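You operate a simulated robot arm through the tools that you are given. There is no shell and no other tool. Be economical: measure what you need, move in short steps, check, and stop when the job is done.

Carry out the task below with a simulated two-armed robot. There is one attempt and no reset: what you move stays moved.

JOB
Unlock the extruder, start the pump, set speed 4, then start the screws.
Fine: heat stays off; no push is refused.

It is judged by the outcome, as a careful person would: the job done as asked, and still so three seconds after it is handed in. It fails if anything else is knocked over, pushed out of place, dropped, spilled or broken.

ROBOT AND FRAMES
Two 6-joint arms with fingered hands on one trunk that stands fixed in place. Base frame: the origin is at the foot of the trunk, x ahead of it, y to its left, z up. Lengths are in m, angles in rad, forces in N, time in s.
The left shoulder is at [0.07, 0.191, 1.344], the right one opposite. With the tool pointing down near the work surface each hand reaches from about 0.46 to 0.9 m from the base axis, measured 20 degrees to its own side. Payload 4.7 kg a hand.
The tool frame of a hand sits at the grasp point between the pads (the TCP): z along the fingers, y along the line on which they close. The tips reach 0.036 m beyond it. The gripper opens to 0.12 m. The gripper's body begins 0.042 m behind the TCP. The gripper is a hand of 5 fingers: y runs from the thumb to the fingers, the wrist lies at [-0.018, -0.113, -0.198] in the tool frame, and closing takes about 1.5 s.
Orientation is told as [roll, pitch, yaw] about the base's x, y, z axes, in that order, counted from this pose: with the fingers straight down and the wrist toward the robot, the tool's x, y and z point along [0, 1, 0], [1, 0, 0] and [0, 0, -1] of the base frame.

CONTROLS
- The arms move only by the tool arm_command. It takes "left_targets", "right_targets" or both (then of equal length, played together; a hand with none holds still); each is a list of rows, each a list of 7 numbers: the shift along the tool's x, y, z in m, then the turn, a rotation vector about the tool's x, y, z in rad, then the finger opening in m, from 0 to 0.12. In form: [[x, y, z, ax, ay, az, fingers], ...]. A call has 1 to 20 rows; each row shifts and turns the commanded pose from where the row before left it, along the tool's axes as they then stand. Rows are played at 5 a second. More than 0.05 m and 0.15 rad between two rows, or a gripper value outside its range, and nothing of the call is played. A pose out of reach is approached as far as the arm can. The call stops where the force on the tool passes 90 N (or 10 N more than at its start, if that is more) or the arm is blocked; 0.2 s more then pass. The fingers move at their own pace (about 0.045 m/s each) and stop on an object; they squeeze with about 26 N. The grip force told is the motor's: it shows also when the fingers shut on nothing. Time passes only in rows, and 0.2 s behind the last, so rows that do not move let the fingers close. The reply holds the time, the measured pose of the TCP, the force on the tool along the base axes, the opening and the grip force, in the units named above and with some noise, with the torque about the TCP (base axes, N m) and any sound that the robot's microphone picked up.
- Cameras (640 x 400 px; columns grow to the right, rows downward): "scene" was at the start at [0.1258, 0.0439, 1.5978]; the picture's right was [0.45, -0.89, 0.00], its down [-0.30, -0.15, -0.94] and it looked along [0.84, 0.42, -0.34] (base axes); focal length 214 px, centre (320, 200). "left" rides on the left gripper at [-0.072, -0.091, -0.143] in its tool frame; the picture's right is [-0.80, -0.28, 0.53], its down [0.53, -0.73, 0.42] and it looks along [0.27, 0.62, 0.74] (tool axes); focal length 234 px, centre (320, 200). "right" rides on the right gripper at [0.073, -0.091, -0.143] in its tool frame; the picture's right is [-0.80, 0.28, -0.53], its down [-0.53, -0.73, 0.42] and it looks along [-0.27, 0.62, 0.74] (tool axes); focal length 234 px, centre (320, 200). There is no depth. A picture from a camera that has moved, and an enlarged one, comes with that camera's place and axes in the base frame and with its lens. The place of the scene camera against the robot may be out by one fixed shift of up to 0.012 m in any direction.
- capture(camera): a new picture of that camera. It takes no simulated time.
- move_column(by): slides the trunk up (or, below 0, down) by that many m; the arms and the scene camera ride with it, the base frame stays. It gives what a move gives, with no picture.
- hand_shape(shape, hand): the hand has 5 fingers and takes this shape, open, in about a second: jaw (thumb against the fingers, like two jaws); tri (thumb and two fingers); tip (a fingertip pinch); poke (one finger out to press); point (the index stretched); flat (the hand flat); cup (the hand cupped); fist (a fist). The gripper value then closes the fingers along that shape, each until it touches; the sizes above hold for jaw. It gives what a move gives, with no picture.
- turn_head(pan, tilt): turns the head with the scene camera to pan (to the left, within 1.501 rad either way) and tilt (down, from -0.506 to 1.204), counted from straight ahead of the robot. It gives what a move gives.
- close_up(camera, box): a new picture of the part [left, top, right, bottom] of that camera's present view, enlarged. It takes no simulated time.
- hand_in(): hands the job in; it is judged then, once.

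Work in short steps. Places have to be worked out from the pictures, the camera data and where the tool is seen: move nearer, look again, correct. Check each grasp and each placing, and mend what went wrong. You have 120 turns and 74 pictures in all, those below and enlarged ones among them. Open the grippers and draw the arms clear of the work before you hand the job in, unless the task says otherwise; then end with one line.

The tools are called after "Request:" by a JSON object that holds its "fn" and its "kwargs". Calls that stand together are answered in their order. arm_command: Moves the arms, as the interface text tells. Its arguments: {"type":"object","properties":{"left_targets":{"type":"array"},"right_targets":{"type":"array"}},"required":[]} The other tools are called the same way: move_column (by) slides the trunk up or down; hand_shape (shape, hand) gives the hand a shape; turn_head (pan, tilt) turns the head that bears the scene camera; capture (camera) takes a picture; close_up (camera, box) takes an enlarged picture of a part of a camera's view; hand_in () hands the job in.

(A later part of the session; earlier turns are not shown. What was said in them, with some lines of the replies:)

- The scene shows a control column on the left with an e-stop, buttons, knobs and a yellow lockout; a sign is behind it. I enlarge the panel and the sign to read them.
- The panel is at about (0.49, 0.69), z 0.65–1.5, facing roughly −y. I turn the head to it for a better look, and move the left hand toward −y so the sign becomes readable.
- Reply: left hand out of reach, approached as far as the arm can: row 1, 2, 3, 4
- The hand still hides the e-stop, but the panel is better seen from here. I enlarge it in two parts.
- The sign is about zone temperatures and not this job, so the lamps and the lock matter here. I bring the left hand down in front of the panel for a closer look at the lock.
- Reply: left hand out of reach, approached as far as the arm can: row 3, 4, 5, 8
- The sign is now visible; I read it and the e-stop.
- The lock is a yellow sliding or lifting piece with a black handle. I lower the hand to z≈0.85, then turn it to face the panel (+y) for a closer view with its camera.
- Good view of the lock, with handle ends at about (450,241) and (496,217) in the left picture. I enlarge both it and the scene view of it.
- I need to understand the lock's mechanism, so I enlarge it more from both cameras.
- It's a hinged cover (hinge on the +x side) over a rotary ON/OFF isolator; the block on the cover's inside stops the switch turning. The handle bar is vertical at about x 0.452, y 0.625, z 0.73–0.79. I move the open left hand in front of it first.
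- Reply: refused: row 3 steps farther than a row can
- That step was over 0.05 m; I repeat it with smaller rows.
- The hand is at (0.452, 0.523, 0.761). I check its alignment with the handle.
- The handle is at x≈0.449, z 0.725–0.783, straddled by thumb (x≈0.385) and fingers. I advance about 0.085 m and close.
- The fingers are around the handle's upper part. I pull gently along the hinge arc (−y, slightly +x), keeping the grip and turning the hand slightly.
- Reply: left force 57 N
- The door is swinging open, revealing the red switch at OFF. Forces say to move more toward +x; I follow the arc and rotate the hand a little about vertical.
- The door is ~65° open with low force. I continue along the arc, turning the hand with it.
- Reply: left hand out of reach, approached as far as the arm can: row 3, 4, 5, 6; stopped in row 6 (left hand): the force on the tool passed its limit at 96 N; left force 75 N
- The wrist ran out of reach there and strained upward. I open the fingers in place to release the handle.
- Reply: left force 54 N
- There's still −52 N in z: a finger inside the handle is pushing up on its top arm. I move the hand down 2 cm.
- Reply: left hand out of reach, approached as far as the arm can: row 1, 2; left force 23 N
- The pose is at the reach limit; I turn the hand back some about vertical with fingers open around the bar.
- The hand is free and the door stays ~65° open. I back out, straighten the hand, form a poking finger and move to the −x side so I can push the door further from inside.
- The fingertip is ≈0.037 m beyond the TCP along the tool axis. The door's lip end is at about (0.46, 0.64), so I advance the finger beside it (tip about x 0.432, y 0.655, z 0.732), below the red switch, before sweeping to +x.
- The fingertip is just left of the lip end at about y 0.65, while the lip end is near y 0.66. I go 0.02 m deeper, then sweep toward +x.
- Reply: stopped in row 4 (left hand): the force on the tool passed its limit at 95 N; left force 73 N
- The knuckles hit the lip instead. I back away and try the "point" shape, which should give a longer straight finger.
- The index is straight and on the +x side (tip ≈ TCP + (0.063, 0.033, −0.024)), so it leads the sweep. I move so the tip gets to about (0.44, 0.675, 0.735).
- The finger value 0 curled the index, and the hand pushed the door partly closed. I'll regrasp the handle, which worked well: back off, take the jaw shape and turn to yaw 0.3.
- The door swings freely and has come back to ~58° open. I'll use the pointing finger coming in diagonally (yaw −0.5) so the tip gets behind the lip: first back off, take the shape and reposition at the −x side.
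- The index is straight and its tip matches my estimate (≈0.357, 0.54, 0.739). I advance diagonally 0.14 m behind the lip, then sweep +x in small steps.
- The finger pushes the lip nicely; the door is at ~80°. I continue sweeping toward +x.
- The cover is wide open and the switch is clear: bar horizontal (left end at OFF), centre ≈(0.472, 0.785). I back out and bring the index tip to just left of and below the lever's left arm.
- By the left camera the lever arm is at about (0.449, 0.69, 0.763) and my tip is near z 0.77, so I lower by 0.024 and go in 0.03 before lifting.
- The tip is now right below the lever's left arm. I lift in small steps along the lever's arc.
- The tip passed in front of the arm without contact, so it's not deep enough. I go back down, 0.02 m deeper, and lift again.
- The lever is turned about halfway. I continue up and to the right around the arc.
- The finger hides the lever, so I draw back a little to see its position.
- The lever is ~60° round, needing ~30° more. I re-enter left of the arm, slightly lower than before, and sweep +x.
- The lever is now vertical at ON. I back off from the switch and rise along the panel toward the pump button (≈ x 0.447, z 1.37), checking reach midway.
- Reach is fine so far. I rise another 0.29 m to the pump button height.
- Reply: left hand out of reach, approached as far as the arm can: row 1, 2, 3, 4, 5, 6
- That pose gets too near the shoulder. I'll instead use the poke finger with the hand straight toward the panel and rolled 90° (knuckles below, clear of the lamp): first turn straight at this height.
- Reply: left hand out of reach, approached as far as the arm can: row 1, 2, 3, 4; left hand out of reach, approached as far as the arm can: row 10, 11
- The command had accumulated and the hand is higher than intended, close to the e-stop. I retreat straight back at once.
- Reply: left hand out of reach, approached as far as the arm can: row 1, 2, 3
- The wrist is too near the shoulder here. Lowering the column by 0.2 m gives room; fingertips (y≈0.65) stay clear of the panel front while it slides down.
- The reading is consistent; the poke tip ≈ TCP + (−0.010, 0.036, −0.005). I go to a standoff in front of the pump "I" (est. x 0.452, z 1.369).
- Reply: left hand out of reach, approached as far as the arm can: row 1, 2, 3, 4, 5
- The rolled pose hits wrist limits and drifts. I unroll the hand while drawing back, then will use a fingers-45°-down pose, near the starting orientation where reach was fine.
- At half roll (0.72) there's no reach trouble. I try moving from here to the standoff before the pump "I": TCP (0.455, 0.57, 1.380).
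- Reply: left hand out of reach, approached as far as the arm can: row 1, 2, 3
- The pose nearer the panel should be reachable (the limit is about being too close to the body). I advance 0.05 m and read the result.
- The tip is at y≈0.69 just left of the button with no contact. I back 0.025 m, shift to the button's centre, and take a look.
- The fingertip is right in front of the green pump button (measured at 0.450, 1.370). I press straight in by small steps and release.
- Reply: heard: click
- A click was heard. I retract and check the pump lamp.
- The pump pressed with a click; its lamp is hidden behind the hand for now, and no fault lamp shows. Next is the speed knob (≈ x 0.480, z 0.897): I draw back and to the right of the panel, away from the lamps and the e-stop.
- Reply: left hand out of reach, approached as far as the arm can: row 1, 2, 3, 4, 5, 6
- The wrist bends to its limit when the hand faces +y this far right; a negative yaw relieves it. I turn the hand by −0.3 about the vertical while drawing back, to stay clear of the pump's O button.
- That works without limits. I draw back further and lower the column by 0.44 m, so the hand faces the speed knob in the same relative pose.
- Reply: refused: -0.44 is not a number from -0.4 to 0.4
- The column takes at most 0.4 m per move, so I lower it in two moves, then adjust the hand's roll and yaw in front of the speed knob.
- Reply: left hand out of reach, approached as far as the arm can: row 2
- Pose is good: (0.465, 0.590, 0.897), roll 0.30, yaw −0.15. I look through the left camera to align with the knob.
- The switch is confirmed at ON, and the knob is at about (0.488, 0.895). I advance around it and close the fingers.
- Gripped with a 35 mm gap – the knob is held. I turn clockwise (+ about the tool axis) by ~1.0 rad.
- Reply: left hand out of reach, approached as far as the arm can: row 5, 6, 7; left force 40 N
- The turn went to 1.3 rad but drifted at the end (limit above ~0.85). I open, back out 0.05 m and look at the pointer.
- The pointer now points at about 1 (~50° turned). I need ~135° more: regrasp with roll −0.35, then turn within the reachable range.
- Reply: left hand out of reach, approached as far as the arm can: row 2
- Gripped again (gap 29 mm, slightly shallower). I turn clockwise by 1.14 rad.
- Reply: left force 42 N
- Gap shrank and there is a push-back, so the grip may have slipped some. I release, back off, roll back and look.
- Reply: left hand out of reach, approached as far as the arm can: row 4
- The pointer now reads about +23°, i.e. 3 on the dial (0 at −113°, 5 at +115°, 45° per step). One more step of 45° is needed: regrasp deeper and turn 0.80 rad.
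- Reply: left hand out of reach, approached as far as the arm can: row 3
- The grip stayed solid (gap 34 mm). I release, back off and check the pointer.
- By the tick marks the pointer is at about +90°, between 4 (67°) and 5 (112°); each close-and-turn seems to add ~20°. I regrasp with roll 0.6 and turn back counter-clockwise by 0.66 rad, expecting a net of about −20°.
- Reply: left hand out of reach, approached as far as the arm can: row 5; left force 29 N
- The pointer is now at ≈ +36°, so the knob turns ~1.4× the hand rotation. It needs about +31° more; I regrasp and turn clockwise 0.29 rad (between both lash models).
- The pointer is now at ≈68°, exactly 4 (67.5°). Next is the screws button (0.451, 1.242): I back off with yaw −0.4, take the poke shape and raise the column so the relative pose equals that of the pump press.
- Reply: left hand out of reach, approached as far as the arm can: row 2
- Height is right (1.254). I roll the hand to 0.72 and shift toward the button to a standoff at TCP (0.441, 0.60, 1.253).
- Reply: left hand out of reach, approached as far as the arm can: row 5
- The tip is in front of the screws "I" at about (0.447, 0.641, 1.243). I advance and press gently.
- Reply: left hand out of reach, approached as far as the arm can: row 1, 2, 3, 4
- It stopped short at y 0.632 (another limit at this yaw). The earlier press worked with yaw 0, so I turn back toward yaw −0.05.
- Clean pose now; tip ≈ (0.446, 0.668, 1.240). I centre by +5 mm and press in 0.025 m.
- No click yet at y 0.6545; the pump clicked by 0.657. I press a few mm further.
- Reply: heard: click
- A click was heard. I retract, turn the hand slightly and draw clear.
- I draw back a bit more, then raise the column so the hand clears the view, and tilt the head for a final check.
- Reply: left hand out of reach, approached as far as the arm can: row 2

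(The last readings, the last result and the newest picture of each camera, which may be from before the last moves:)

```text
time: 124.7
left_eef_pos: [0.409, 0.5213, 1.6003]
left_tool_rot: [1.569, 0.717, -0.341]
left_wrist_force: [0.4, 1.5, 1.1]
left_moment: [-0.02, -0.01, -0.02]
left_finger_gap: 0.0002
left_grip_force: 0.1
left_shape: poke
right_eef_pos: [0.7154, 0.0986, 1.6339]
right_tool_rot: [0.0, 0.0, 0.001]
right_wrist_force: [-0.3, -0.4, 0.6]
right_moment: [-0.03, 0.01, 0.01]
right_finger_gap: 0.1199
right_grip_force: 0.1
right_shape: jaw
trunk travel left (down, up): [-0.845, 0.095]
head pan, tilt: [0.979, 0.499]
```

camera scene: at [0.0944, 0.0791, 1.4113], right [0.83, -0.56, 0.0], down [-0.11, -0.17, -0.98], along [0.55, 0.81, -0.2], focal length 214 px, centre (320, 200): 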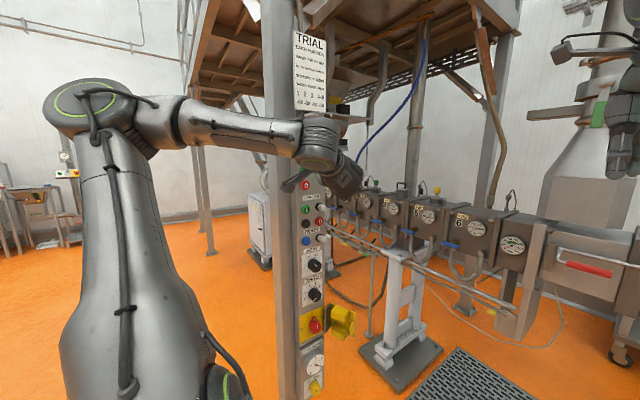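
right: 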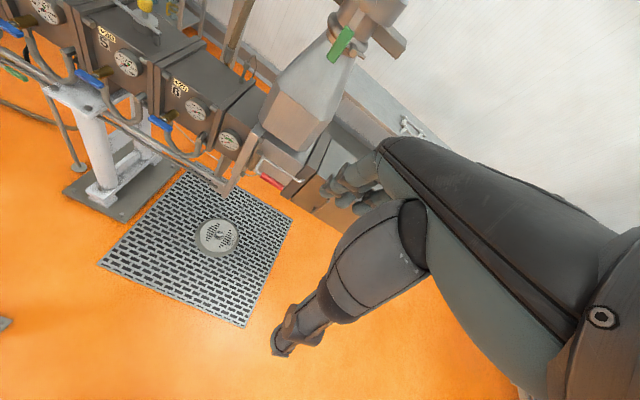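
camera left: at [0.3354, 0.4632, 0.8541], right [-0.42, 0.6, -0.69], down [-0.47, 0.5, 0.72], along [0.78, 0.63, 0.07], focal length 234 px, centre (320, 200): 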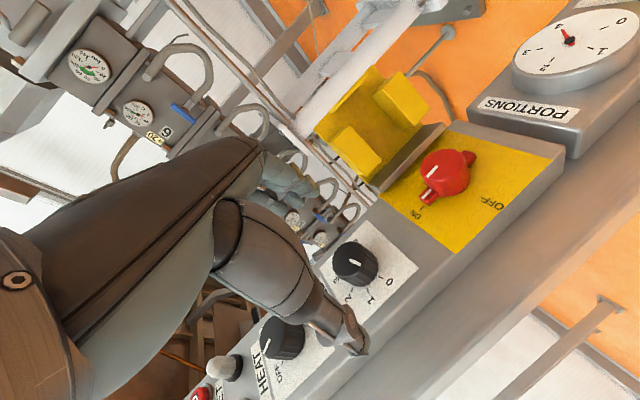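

Using the last picture, I check the lamps, knob and switch.

Request:
{"fn": "close_up", "kwargs": {"camera": "scene", "box": [260, 105, 370, 305]}}

```text
2.00 times, centred on (315, 205) of scene
camera zoom: at [0.0935, 0.0776, 1.6086], right [0.83, -0.56, 0.0], down [-0.27, -0.4, -0.88], along [0.49, 0.73, -0.48], focal length 429 px, centre (330, 190)
```

zoom: 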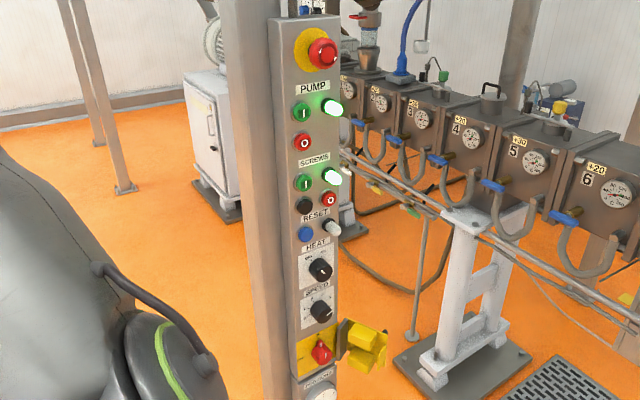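

Both the pump and screws lamps are lit green, the reset lamp is off, heat is off, speed is at 4 and the switch is ON. I open the left hand and hand in.

Request:
{"fn": "hand_shape", "kwargs": {"hand": "left", "shape": "jaw"}}

Request:
{"fn": "hand_in", "kwargs": {}}

```text
time: 125.6
left_eef_pos: [0.4095, 0.522, 1.5997]
left_tool_rot: [1.571, 0.716, -0.34]
left_wrist_force: [0.3, 0.1, 0.1]
left_moment: [-0.02, 0.01, -0.04]
left_finger_gap: 0.12
left_grip_force: 0.1
left_shape: jaw
right_eef_pos: [0.7173, 0.0973, 1.6331]
right_tool_rot: [-0.001, 0.001, 0.0]
right_wrist_force: [0.0, 0.6, -0.1]
right_moment: [-0.02, -0.02, 0.0]
right_finger_gap: 0.1198
right_grip_force: 0.0
right_shape: jaw
trunk travel left (down, up): [-0.845, 0.095]
head pan, tilt: [0.979, 0.499]
```

```text
The job is handed in.
```

The extruder is unlocked, the pump started, speed set to 4 and the screws then started; both lamps show green, the reset lamp is unlit and heat is still off.
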